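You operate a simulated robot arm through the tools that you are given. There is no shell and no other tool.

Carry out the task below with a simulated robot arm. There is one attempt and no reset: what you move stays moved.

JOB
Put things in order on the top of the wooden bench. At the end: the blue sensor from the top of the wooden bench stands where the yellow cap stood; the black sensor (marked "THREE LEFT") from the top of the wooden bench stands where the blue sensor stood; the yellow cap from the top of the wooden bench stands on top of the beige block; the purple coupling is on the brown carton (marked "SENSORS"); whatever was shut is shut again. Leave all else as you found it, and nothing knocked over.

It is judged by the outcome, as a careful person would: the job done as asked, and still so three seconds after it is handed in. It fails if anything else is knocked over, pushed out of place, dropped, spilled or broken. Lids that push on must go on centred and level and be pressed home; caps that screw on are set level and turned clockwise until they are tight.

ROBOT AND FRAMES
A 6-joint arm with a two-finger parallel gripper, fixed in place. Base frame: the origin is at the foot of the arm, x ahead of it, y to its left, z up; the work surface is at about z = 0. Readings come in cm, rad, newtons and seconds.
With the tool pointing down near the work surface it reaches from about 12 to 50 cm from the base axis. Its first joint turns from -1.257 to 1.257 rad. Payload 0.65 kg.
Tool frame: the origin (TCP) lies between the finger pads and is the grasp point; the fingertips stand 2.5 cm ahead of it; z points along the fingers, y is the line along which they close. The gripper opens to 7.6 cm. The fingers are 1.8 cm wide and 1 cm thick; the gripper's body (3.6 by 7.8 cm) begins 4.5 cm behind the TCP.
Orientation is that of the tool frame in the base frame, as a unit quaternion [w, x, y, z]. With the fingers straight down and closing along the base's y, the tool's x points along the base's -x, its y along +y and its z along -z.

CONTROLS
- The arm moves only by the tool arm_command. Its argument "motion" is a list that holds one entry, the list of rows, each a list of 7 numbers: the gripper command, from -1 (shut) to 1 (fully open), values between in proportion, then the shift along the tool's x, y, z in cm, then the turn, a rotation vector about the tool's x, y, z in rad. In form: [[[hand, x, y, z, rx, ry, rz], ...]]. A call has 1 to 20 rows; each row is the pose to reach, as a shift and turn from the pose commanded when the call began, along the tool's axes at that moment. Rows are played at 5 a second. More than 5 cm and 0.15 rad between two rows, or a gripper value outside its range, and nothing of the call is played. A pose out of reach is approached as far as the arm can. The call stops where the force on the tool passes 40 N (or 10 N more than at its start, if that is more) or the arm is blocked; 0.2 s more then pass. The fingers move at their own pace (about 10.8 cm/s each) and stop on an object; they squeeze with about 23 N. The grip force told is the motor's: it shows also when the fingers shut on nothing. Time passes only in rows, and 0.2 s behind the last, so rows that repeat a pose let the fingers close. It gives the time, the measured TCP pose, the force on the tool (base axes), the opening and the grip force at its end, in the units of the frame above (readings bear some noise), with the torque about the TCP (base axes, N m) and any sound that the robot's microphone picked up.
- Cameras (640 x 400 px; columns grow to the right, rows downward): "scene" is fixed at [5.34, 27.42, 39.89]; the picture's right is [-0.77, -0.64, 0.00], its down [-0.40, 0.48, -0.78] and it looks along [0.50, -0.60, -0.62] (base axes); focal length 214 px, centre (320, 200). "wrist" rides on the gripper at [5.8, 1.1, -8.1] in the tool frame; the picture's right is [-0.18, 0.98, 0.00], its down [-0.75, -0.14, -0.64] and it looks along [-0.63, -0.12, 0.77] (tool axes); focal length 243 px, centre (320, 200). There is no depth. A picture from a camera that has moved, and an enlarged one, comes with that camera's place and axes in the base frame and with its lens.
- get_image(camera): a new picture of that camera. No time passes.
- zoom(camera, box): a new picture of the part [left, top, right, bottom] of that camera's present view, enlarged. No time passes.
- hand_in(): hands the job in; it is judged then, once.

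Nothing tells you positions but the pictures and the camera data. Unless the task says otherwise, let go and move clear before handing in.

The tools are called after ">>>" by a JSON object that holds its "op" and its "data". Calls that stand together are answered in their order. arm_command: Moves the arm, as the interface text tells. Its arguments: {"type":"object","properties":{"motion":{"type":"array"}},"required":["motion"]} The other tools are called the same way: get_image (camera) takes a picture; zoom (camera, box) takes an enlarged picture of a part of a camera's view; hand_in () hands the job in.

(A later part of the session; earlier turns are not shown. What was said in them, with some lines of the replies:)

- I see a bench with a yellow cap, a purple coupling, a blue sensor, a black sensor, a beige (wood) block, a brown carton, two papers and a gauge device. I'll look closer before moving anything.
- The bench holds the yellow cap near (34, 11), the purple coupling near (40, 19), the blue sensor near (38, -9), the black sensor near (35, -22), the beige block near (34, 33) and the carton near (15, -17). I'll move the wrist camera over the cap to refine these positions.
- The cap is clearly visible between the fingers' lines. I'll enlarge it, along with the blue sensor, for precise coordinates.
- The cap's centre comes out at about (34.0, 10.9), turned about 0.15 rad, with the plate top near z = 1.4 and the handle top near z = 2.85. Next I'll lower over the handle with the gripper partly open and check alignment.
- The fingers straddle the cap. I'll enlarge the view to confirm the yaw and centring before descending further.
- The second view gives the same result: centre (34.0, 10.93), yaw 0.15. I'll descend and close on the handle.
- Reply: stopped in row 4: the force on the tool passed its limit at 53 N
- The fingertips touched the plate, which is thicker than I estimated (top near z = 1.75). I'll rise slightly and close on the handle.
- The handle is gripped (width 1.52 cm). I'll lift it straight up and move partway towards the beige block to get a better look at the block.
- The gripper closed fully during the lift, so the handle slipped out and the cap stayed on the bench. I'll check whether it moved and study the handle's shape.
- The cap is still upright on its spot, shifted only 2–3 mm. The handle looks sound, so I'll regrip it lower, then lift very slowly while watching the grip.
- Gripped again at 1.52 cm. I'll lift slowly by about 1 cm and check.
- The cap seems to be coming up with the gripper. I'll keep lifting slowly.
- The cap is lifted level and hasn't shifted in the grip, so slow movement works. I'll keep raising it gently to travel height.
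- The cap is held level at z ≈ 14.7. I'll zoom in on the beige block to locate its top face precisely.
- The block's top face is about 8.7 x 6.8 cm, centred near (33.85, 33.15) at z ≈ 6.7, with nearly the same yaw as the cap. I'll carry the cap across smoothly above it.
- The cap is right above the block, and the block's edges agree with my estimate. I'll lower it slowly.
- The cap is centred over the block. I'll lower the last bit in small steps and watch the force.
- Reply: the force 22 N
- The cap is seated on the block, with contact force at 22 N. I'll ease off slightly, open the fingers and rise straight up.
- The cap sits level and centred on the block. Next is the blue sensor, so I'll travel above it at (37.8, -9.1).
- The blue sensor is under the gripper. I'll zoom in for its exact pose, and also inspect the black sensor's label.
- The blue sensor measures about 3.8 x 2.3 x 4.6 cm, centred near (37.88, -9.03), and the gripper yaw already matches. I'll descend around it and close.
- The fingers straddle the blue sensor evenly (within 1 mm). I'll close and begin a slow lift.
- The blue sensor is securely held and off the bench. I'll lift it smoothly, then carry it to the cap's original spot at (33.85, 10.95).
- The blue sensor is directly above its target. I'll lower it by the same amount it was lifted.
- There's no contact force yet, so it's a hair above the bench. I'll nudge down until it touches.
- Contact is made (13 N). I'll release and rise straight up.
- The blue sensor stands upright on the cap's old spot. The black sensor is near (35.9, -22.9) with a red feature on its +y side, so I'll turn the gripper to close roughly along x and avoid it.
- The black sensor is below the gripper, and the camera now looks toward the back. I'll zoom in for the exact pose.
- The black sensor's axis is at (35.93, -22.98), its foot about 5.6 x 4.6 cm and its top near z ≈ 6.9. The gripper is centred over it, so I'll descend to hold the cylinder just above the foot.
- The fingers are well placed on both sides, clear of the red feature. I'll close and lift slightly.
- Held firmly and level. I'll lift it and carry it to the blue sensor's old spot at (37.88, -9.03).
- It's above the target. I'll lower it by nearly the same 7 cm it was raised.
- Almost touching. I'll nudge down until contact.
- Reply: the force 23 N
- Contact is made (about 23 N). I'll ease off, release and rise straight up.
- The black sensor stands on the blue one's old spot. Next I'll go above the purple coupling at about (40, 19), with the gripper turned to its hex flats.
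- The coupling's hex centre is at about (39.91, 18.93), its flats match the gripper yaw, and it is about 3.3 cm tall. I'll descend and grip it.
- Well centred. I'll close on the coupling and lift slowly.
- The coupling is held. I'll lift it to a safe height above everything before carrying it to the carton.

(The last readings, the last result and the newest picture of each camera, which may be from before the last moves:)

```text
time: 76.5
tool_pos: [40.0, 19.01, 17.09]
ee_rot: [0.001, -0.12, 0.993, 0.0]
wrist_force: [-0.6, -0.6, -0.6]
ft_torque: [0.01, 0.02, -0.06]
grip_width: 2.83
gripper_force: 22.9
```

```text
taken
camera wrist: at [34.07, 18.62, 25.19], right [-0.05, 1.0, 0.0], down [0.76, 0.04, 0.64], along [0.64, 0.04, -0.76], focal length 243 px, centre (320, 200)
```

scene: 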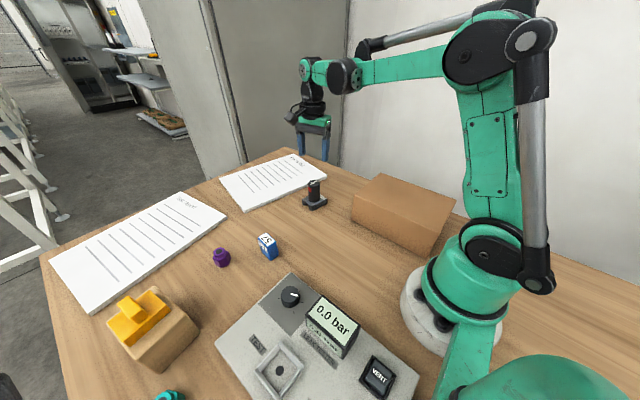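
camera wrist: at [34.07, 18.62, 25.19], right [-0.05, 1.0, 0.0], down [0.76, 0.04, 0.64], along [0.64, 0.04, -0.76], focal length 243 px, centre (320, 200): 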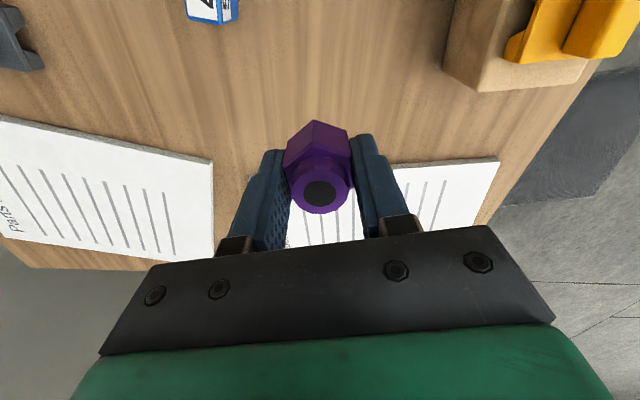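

The coupling is held steady at z ≈ 17. I'll carry it halfway towards the carton.

>>> {"op": "arm_command", "data": {"motion": [[[-1, 0.221, -0.203, 0, 0, 0, 0], [-1, 0.662, -0.61, 0, 0, 0, 0], [-1, 1.324, -1.22, 0, 0, 0, 0], [-1, 2.206, -2.033, 0, 0, 0, 0], [-1, 3.14, -2.893, 0, 0, 0, 0], [-1, 4.074, -3.753, 0, 0, 0, 0], [-1, 5.007, -4.614, 0, 0, 0, 0], [-1, 5.941, -5.474, 0, 0, 0, 0], [-1, 6.875, -6.335, 0, 0, 0, 0], [-1, 7.809, -7.195, 0, 0, 0, 0], [-1, 8.743, -8.056, 0, 0, 0, 0], [-1, 9.677, -8.916, 0, 0, 0, 0], [-1, 10.61, -9.776, 0, 0, 0, 0], [-1, 11.544, -10.637, 0, 0, 0, 0], [-1, 12.478, -11.497, 0, 0, 0, 0], [-1, 13.412, -12.358, 0, 0, 0, 0], [-1, 14.294, -13.171, 0, 0, 0, 0], [-1, 14.956, -13.78, 0, 0, 0, 0], [-1, 15.397, -14.187, 0, 0, 0, 0], [-1, 15.618, -14.39, 0, 0, 0, 0]]]}}

>>> {"op": "get_image", "data": {"camera": "wrist"}}

>>> {"op": "get_image", "data": {"camera": "scene"}}

```text
time: 80.7
tool_pos: [28.24, 1.19, 17.13]
ee_rot: [0.001, -0.119, 0.993, 0.0]
wrist_force: [-1.0, 0.4, -0.9]
ft_torque: [0.0, -0.02, 0.0]
grip_width: 2.83
gripper_force: 22.9
```

```text
taken
camera wrist: at [22.32, 0.93, 25.16], right [-0.05, 1.0, 0.0], down [0.76, 0.04, 0.64], along [0.64, 0.04, -0.76], focal length 243 px, centre (320, 200)
```

wrist: 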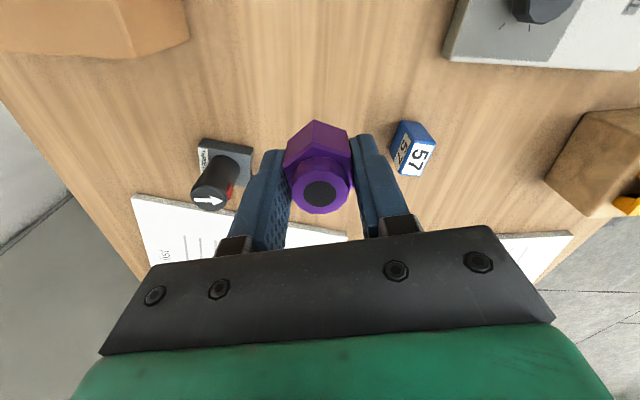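

```text
taken
```

scene: 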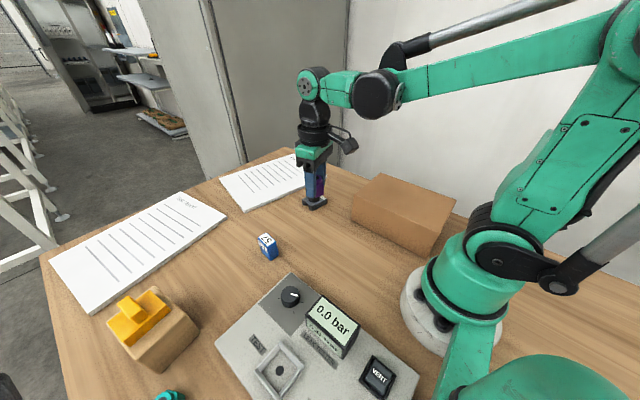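

All good so far. I'll continue over the carton, turning the wrist along the way.

>>> {"op": "arm_command", "data": {"motion": [[[-1, 0.219, -0.202, 0, 0, 0, 0.011], [-1, 0.658, -0.606, 0, 0, 0, 0.033], [-1, 1.332, -1.227, 0, 0, 0, 0.067], [-1, 2.21, -2.036, 0, 0, 0, 0.111], [-1, 3.15, -2.902, 0, 0, 0, 0.159], [-1, 4.09, -3.769, 0, 0, 0, 0.206], [-1, 5.031, -4.635, 0, 0, 0, 0.254], [-1, 5.955, -5.487, 0, 0, 0, 0.3], [-1, 6.896, -6.354, 0, 0, 0, 0.348], [-1, 7.836, -7.22, 0, 0, 0, 0.395], [-1, 8.776, -8.086, 0, 0, 0, 0.442], [-1, 9.717, -8.953, 0, 0, 0, 0.49], [-1, 10.641, -9.805, 0, 0, 0, 0.536], [-1, 11.582, -10.671, 0, 0, 0, 0.584], [-1, 12.522, -11.538, 0, 0, 0, 0.631], [-1, 13.462, -12.404, 0, 0, 0, 0.679], [-1, 14.34, -13.213, 0, 0, 0, 0.723], [-1, 15.014, -13.834, 0, 0, 0, 0.757], [-1, 15.453, -14.238, 0, 0, 0, 0.779], [-1, 15.672, -14.44, 0, 0, 0, 0.79]]]}}

>>> {"op": "get_image", "data": {"camera": "wrist"}}

>>> {"op": "get_image", "data": {"camera": "scene"}}

```text
time: 84.9
tool_pos: [16.51, -16.51, 17.32]
ee_rot: [0.001, 0.273, 0.962, 0.0]
wrist_force: [0.1, 0.5, -0.9]
ft_torque: [0.0, -0.02, -0.03]
grip_width: 2.8
gripper_force: 22.5
```

```text
taken
camera wrist: at [12.01, -12.53, 25.13], right [0.67, 0.74, 0.0], down [0.57, -0.52, 0.64], along [0.48, -0.43, -0.77], focal length 243 px, centre (320, 200)
```

wrist: 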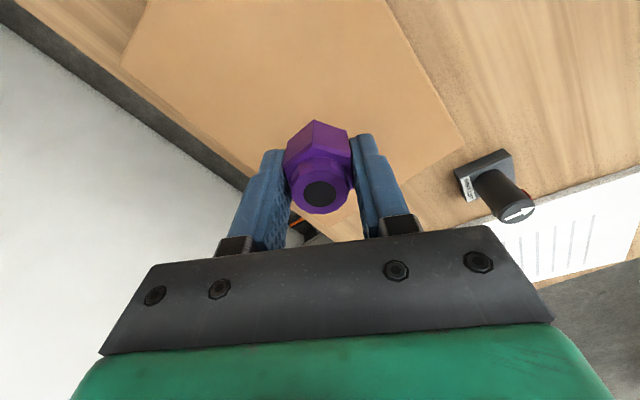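

```text
taken
```

scene: 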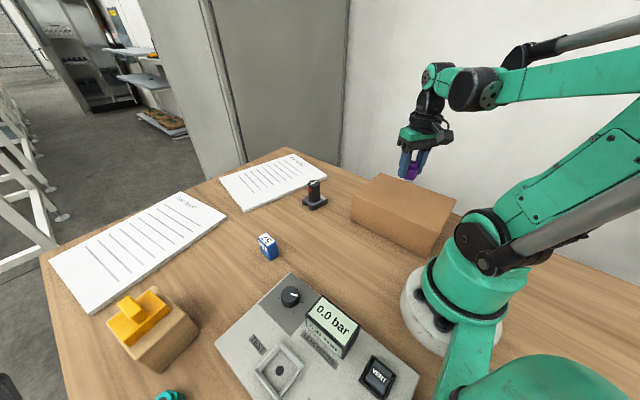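

The coupling is above the carton, but I notice a small orange and grey patch between the fingers. I'll zoom in on that before lowering.

>>> {"op": "zoom", "data": {"camera": "wrist", "box": [220, 100, 420, 250]}}

>>> {"op": "zoom", "data": {"camera": "scene", "box": [340, 100, 480, 270]}}

```text
2.67 times, centred on (320, 175) of wrist
camera zoom: at [12.01, -12.53, 25.13], right [0.67, 0.74, 0.0], down [0.57, -0.52, 0.64], along [0.48, -0.43, -0.77], focal length 647 px, centre (320, 267)
```

zoom: 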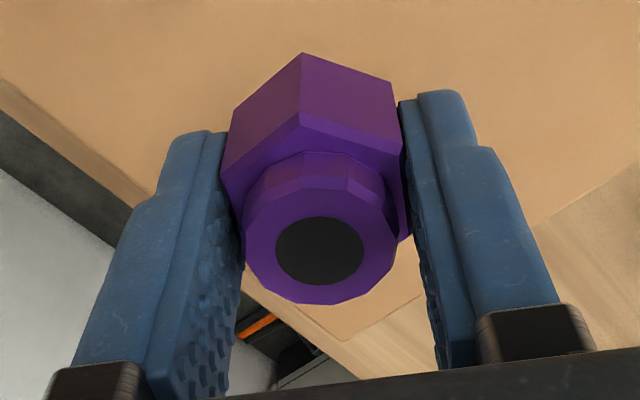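

```text
2.35 times, centred on (410, 185) of scene
camera zoom: at [5.34, 27.42, 39.89], right [-0.77, -0.64, 0.0], down [-0.4, 0.48, -0.78], along [0.5, -0.6, -0.62], focal length 505 px, centre (108, 235)
```

zoom: 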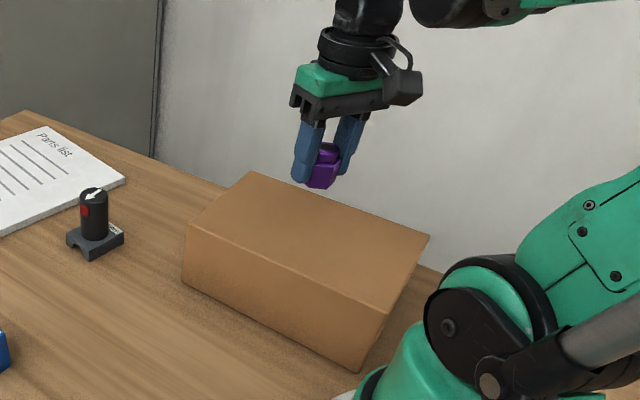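

That patch is just the floor beyond the bench. The carton's top matches my estimate (z ≈ 8.7), so I'll lower slowly.

>>> {"op": "arm_command", "data": {"motion": [[[-1, 0, 0, 0.3, 0, 0, 0], [-1, 0, 0, 0.8, 0, 0, 0], [-1, 0, 0, 1.4, 0, 0, 0], [-1, 0, 0, 2.1, 0, 0, 0], [-1, 0, 0, 2.8, 0, 0, 0], [-1, 0, 0, 3.5, 0, 0, 0], [-1, 0, 0, 4.0, 0, 0, 0], [-1, 0, 0, 4.4, 0, 0, 0], [-1, 0, 0, 4.7, 0, 0, 0], [-1, 0, 0, 4.9, 0, 0, 0], [-1, 0, 0, 5.0, 0, 0, 0]]]}}

>>> {"op": "zoom", "data": {"camera": "scene", "box": [360, 130, 440, 230]}}

>>> {"op": "zoom", "data": {"camera": "wrist", "box": [220, 80, 420, 230]}}

```text
time: 87.3
tool_pos: [16.44, -16.51, 12.25]
ee_rot: [0.0, 0.272, 0.962, 0.001]
wrist_force: [0.3, 0.2, -0.7]
ft_torque: [0.01, 0.02, 0.04]
grip_width: 2.82
gripper_force: 23.4
```

```text
4.00 times, centred on (400, 180) of scene
camera zoom: at [5.34, 27.42, 39.89], right [-0.77, -0.64, 0.0], down [-0.4, 0.48, -0.78], along [0.5, -0.6, -0.62], focal length 858 px, centre (0, 280)
```

zoom: 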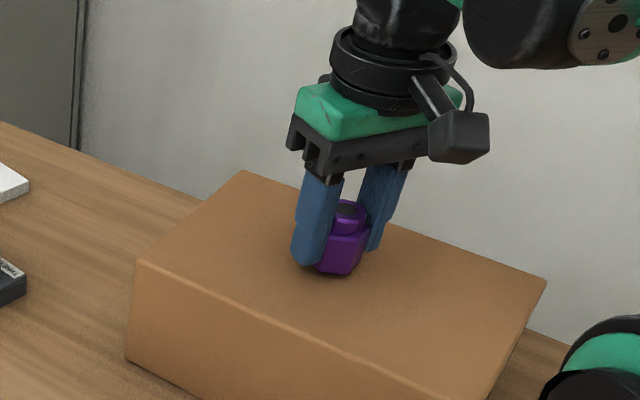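

```text
2.67 times, centred on (320, 155) of wrist
camera zoom: at [12.04, -12.51, 20.12], right [0.67, 0.74, 0.0], down [0.57, -0.52, 0.64], along [0.48, -0.43, -0.77], focal length 647 px, centre (320, 320)
```

zoom: 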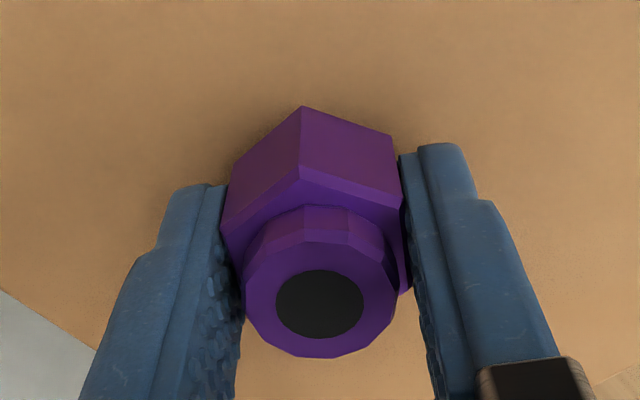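

Nearly touching the carton. I'll inch down in small steps, watching the force.

>>> {"op": "arm_command", "data": {"motion": [[[-1, 0, 0, 0.08, 0, 0, 0], [-1, 0, 0, 0.16, 0, 0, 0], [-1, 0, 0, 0.24, 0, 0, 0]]]}}

```text
time: 88.1
tool_pos: [16.41, -16.5, 11.85]
ee_rot: [0.001, 0.272, 0.962, 0.001]
wrist_force: [0.2, 0.2, -0.3]
ft_torque: [0.0, -0.03, 0.0]
grip_width: 2.81
gripper_force: 22.9
```

>>> {"op": "arm_command", "data": {"motion": [[[-1, 0, 0, 0.06, 0, 0, 0], [-1, 0, 0, 0.12, 0, 0, 0]]]}}

>>> {"op": "zoom", "data": {"camera": "scene", "box": [380, 160, 420, 210]}}

```text
time: 88.7
tool_pos: [16.51, -16.57, 11.78]
ee_rot: [0.001, 0.273, 0.962, 0.001]
wrist_force: [0.3, -0.2, -0.2]
ft_torque: [-0.03, 0.0, 0.0]
grip_width: 2.82
gripper_force: 23.8
```

```text
8.00 times, centred on (400, 185) of scene
camera zoom: at [5.34, 27.42, 39.89], right [-0.77, -0.64, 0.0], down [-0.4, 0.48, -0.78], along [0.5, -0.6, -0.62], focal length 1716 px, centre (-320, 320)
```

zoom: 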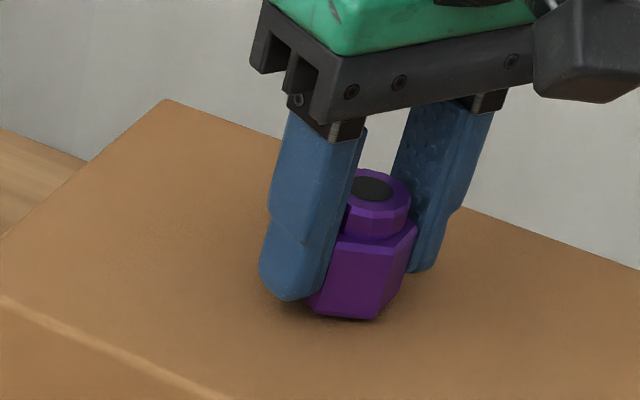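

No contact yet, so I'll continue in small steps.

>>> {"op": "arm_command", "data": {"motion": [[[-1, 0, 0, 0.05, 0, 0, 0], [-1, 0, 0, 0.1, 0, 0, 0]]]}}

```text
time: 89.3
tool_pos: [16.5, -16.36, 11.6]
ee_rot: [0.001, 0.272, 0.962, 0.0]
wrist_force: [0.8, -0.1, -1.2]
ft_torque: [0.02, 0.03, -0.04]
grip_width: 2.82
gripper_force: 23.1
```

>>> {"op": "arm_command", "data": {"motion": [[[-1, 0, 0, 0.05, 0, 0, 0], [-1, 0, 0, 0.1, 0, 0, 0]]]}}

>>> {"op": "zoom", "data": {"camera": "scene", "box": [380, 160, 420, 210]}}

```text
time: 89.9
tool_pos: [16.52, -16.39, 11.59]
ee_rot: [0.0, 0.272, 0.962, 0.001]
wrist_force: [0.2, 0.2, -0.5]
ft_torque: [-0.02, 0.01, 0.0]
grip_width: 2.83
gripper_force: 22.7
```

```text
8.00 times, centred on (400, 185) of scene
camera zoom: at [5.34, 27.42, 39.89], right [-0.77, -0.64, 0.0], down [-0.4, 0.48, -0.78], along [0.5, -0.6, -0.62], focal length 1716 px, centre (-320, 320)
```

zoom: 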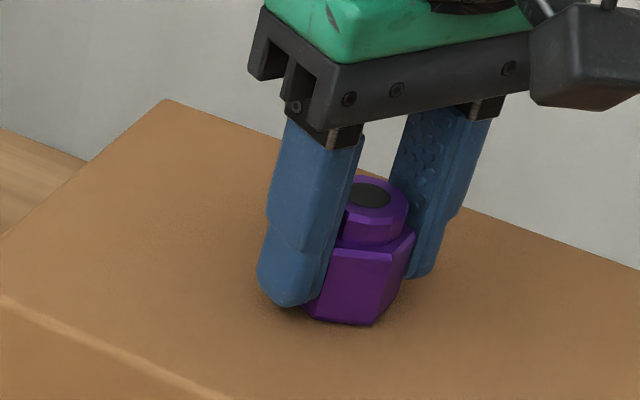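

>>> {"op": "arm_command", "data": {"motion": [[[-1, 0, 0, 0.05, 0, 0, 0], [-1, 0, 0, 0.1, 0, 0, 0]]]}}

```text
time: 90.5
tool_pos: [16.47, -16.35, 11.43]
ee_rot: [0.001, 0.272, 0.962, 0.0]
wrist_force: [0.5, 0.0, -1.1]
ft_torque: [0.01, 0.03, -0.05]
grip_width: 2.81
gripper_force: 22.9
```

>>> {"op": "arm_command", "data": {"motion": [[[-1, 0, 0, 0.05, 0, 0, 0], [-1, 0, 0, 0.1, 0, 0, 0]]]}}

>>> {"op": "zoom", "data": {"camera": "scene", "box": [380, 160, 420, 210]}}

>>> {"op": "zoom", "data": {"camera": "wrist", "box": [220, 80, 420, 230]}}

```text
time: 91.1
tool_pos: [16.49, -16.5, 11.39]
ee_rot: [0.0, 0.272, 0.962, 0.001]
wrist_force: [-1.4, 1.3, 11.5]
ft_torque: [-0.07, 0.0, -0.02]
grip_width: 2.83
gripper_force: 22.9
```

```text
8.00 times, centred on (400, 185) of scene
camera zoom: at [5.34, 27.42, 39.89], right [-0.77, -0.64, 0.0], down [-0.4, 0.48, -0.78], along [0.5, -0.6, -0.62], focal length 1716 px, centre (-320, 320)
```

zoom: 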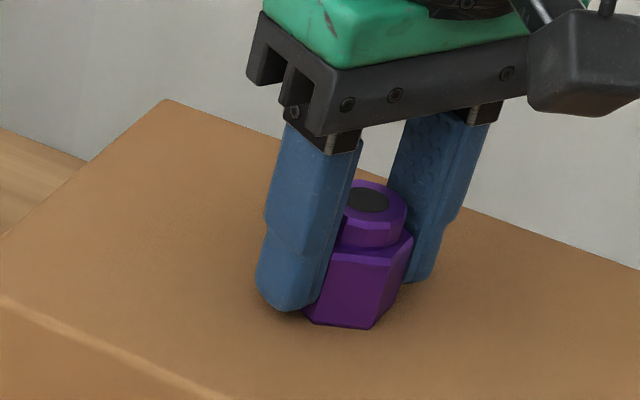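

```text
2.67 times, centred on (320, 155) of wrist
camera zoom: at [12.02, -12.49, 19.4], right [0.67, 0.74, 0.0], down [0.57, -0.52, 0.64], along [0.48, -0.43, -0.77], focal length 647 px, centre (320, 320)
```

zoom: 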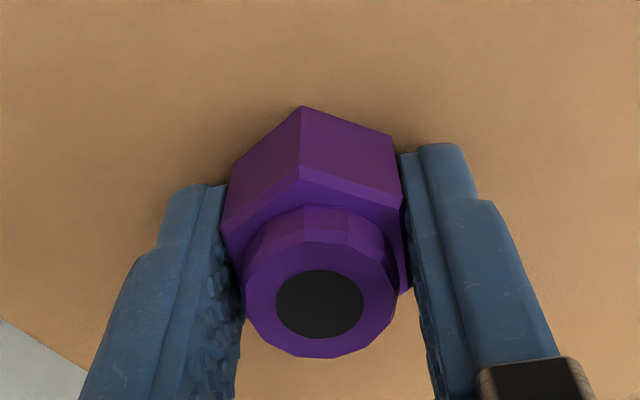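

Contact is made (11.5 N) with the coupling flat on the carton. I'll release and rise straight up.

>>> {"op": "arm_command", "data": {"motion": [[[-1, 0, 0, -0.04, 0, 0, 0], [-0.1, 0, 0, -0.04, 0, 0, 0], [0.3, 0, 0, -0.04, 0, 0, 0], [0.3, 0, 0, -0.04, 0, 0, 0], [0.3, 0, 0, -0.5, 0, 0, 0], [0.3, 0, 0, -2.0, 0, 0, 0], [0.3, 0, 0, -5.0, 0, 0, 0], [0.3, 0, 0, -8.5, 0, 0, 0], [0.3, 0, 0, -12.0, 0, 0, 0], [0.3, 0, 0, -12.0, 0, 0, 0]]]}}

>>> {"op": "get_image", "data": {"camera": "wrist"}}

>>> {"op": "get_image", "data": {"camera": "scene"}}

>>> {"op": "zoom", "data": {"camera": "scene", "box": [340, 130, 480, 270]}}

```text
time: 93.3
tool_pos: [16.45, -16.42, 23.36]
ee_rot: [0.001, 0.273, 0.962, 0.0]
wrist_force: [0.3, -0.2, 0.0]
ft_torque: [0.02, -0.01, 0.01]
grip_width: 4.96
gripper_force: 0.1
```

```text
taken
camera wrist: at [12.05, -12.53, 31.39], right [0.67, 0.74, 0.0], down [0.57, -0.52, 0.64], along [0.48, -0.43, -0.77], focal length 243 px, centre (320, 200)
```

wrist: 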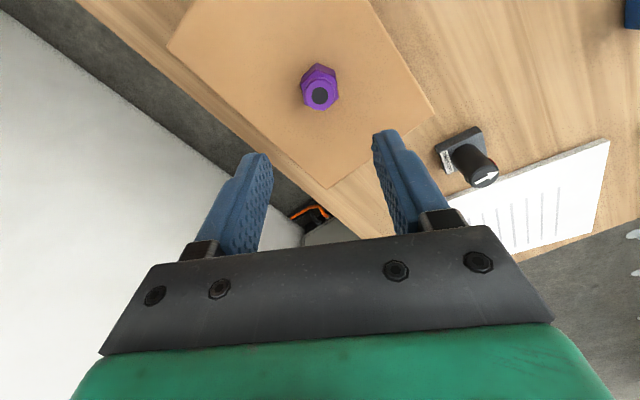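

```text
taken
```

scene: 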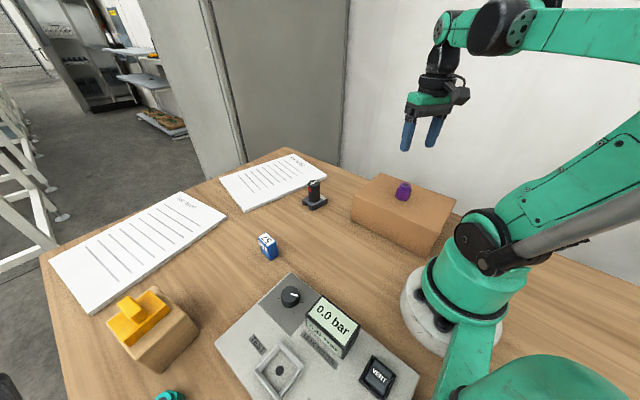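

```text
2.86 times, centred on (410, 200) of scene
camera zoom: at [5.34, 27.42, 39.89], right [-0.77, -0.64, 0.0], down [-0.4, 0.48, -0.78], along [0.5, -0.6, -0.62], focal length 613 px, centre (63, 200)
```

zoom: 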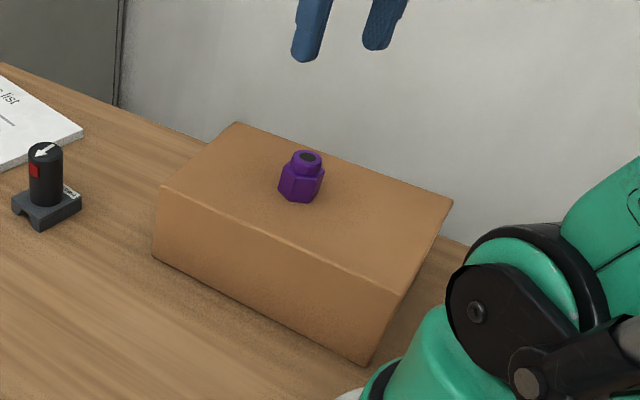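

All four items look placed. One last set of close-ups to check everything before handing in.

>>> {"op": "zoom", "data": {"camera": "scene", "box": [95, 275, 215, 385]}}

>>> {"op": "zoom", "data": {"camera": "scene", "box": [220, 160, 360, 270]}}

>>> {"op": "zoom", "data": {"camera": "scene", "box": [140, 260, 440, 400]}}

```text
3.64 times, centred on (155, 330) of scene
camera zoom: at [5.34, 27.42, 39.89], right [-0.77, -0.64, 0.0], down [-0.4, 0.48, -0.78], along [0.5, -0.6, -0.62], focal length 780 px, centre (920, -273)
```

zoom: 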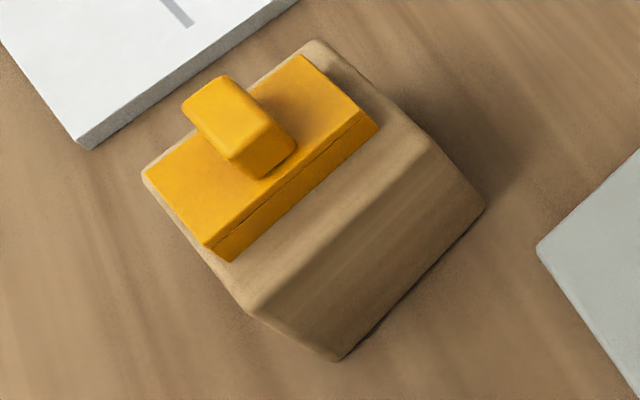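

```text
3.64 times, centred on (290, 215) of scene
camera zoom: at [5.34, 27.42, 39.89], right [-0.77, -0.64, 0.0], down [-0.4, 0.48, -0.78], along [0.5, -0.6, -0.62], focal length 780 px, centre (429, 146)
```

zoom: 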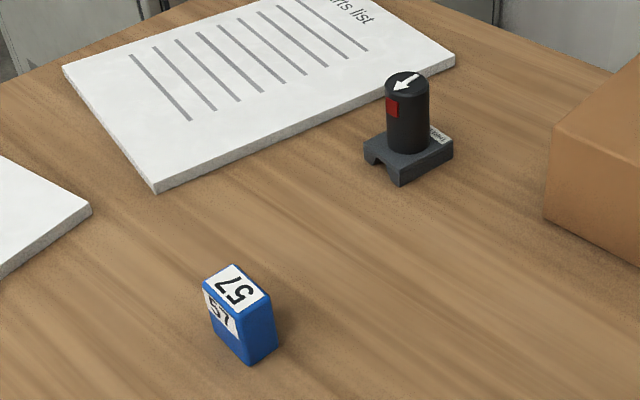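

```text
2.13 times, centred on (290, 330) of scene
camera zoom: at [5.34, 27.42, 39.89], right [-0.77, -0.64, 0.0], down [-0.4, 0.48, -0.78], along [0.5, -0.6, -0.62], focal length 458 px, centre (384, -77)
```

zoom: 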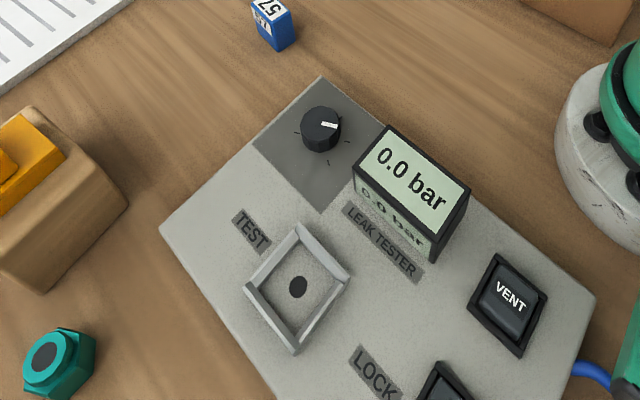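

The yellow cap is on the beige block, the blue sensor on the cap's old spot, the black sensor on the blue one's old spot, and the purple coupling on the carton. All stand upright, the rest of the bench looks unchanged, and nothing was opened. The arm is clear with the gripper empty, so I'm handing in.

>>> {"op": "hand_in", "data": {}}

```text
The job is handed in.
```

I finished the job and handed it in, with all four items where you asked and everything upright:

- **Yellow cap:** on top of the beige block, level and centred to within a few millimetres.
- **Blue sensor:** standing where the yellow cap stood, facing the same way as before.
- **Black sensor:** standing where the blue sensor stood, facing the same way as before. Only part of its "THREE LEFT" label showed in the pictures.
- **Purple coupling:** standing on top of the brown carton, near the middle. I never saw the "SENSORS" marking in the camera views, but it was the only carton on the bench.

My first grip on the yellow cap slipped. It stayed upright on the bench but shifted 2–3 mm before I regripped it. I placed the blue sensor using the cap's position from before the slip.

Nothing was opened, so nothing needed shutting again. In the final pictures the carton and block were in the same place, and the tester, teal coupling and papers looked unchanged.
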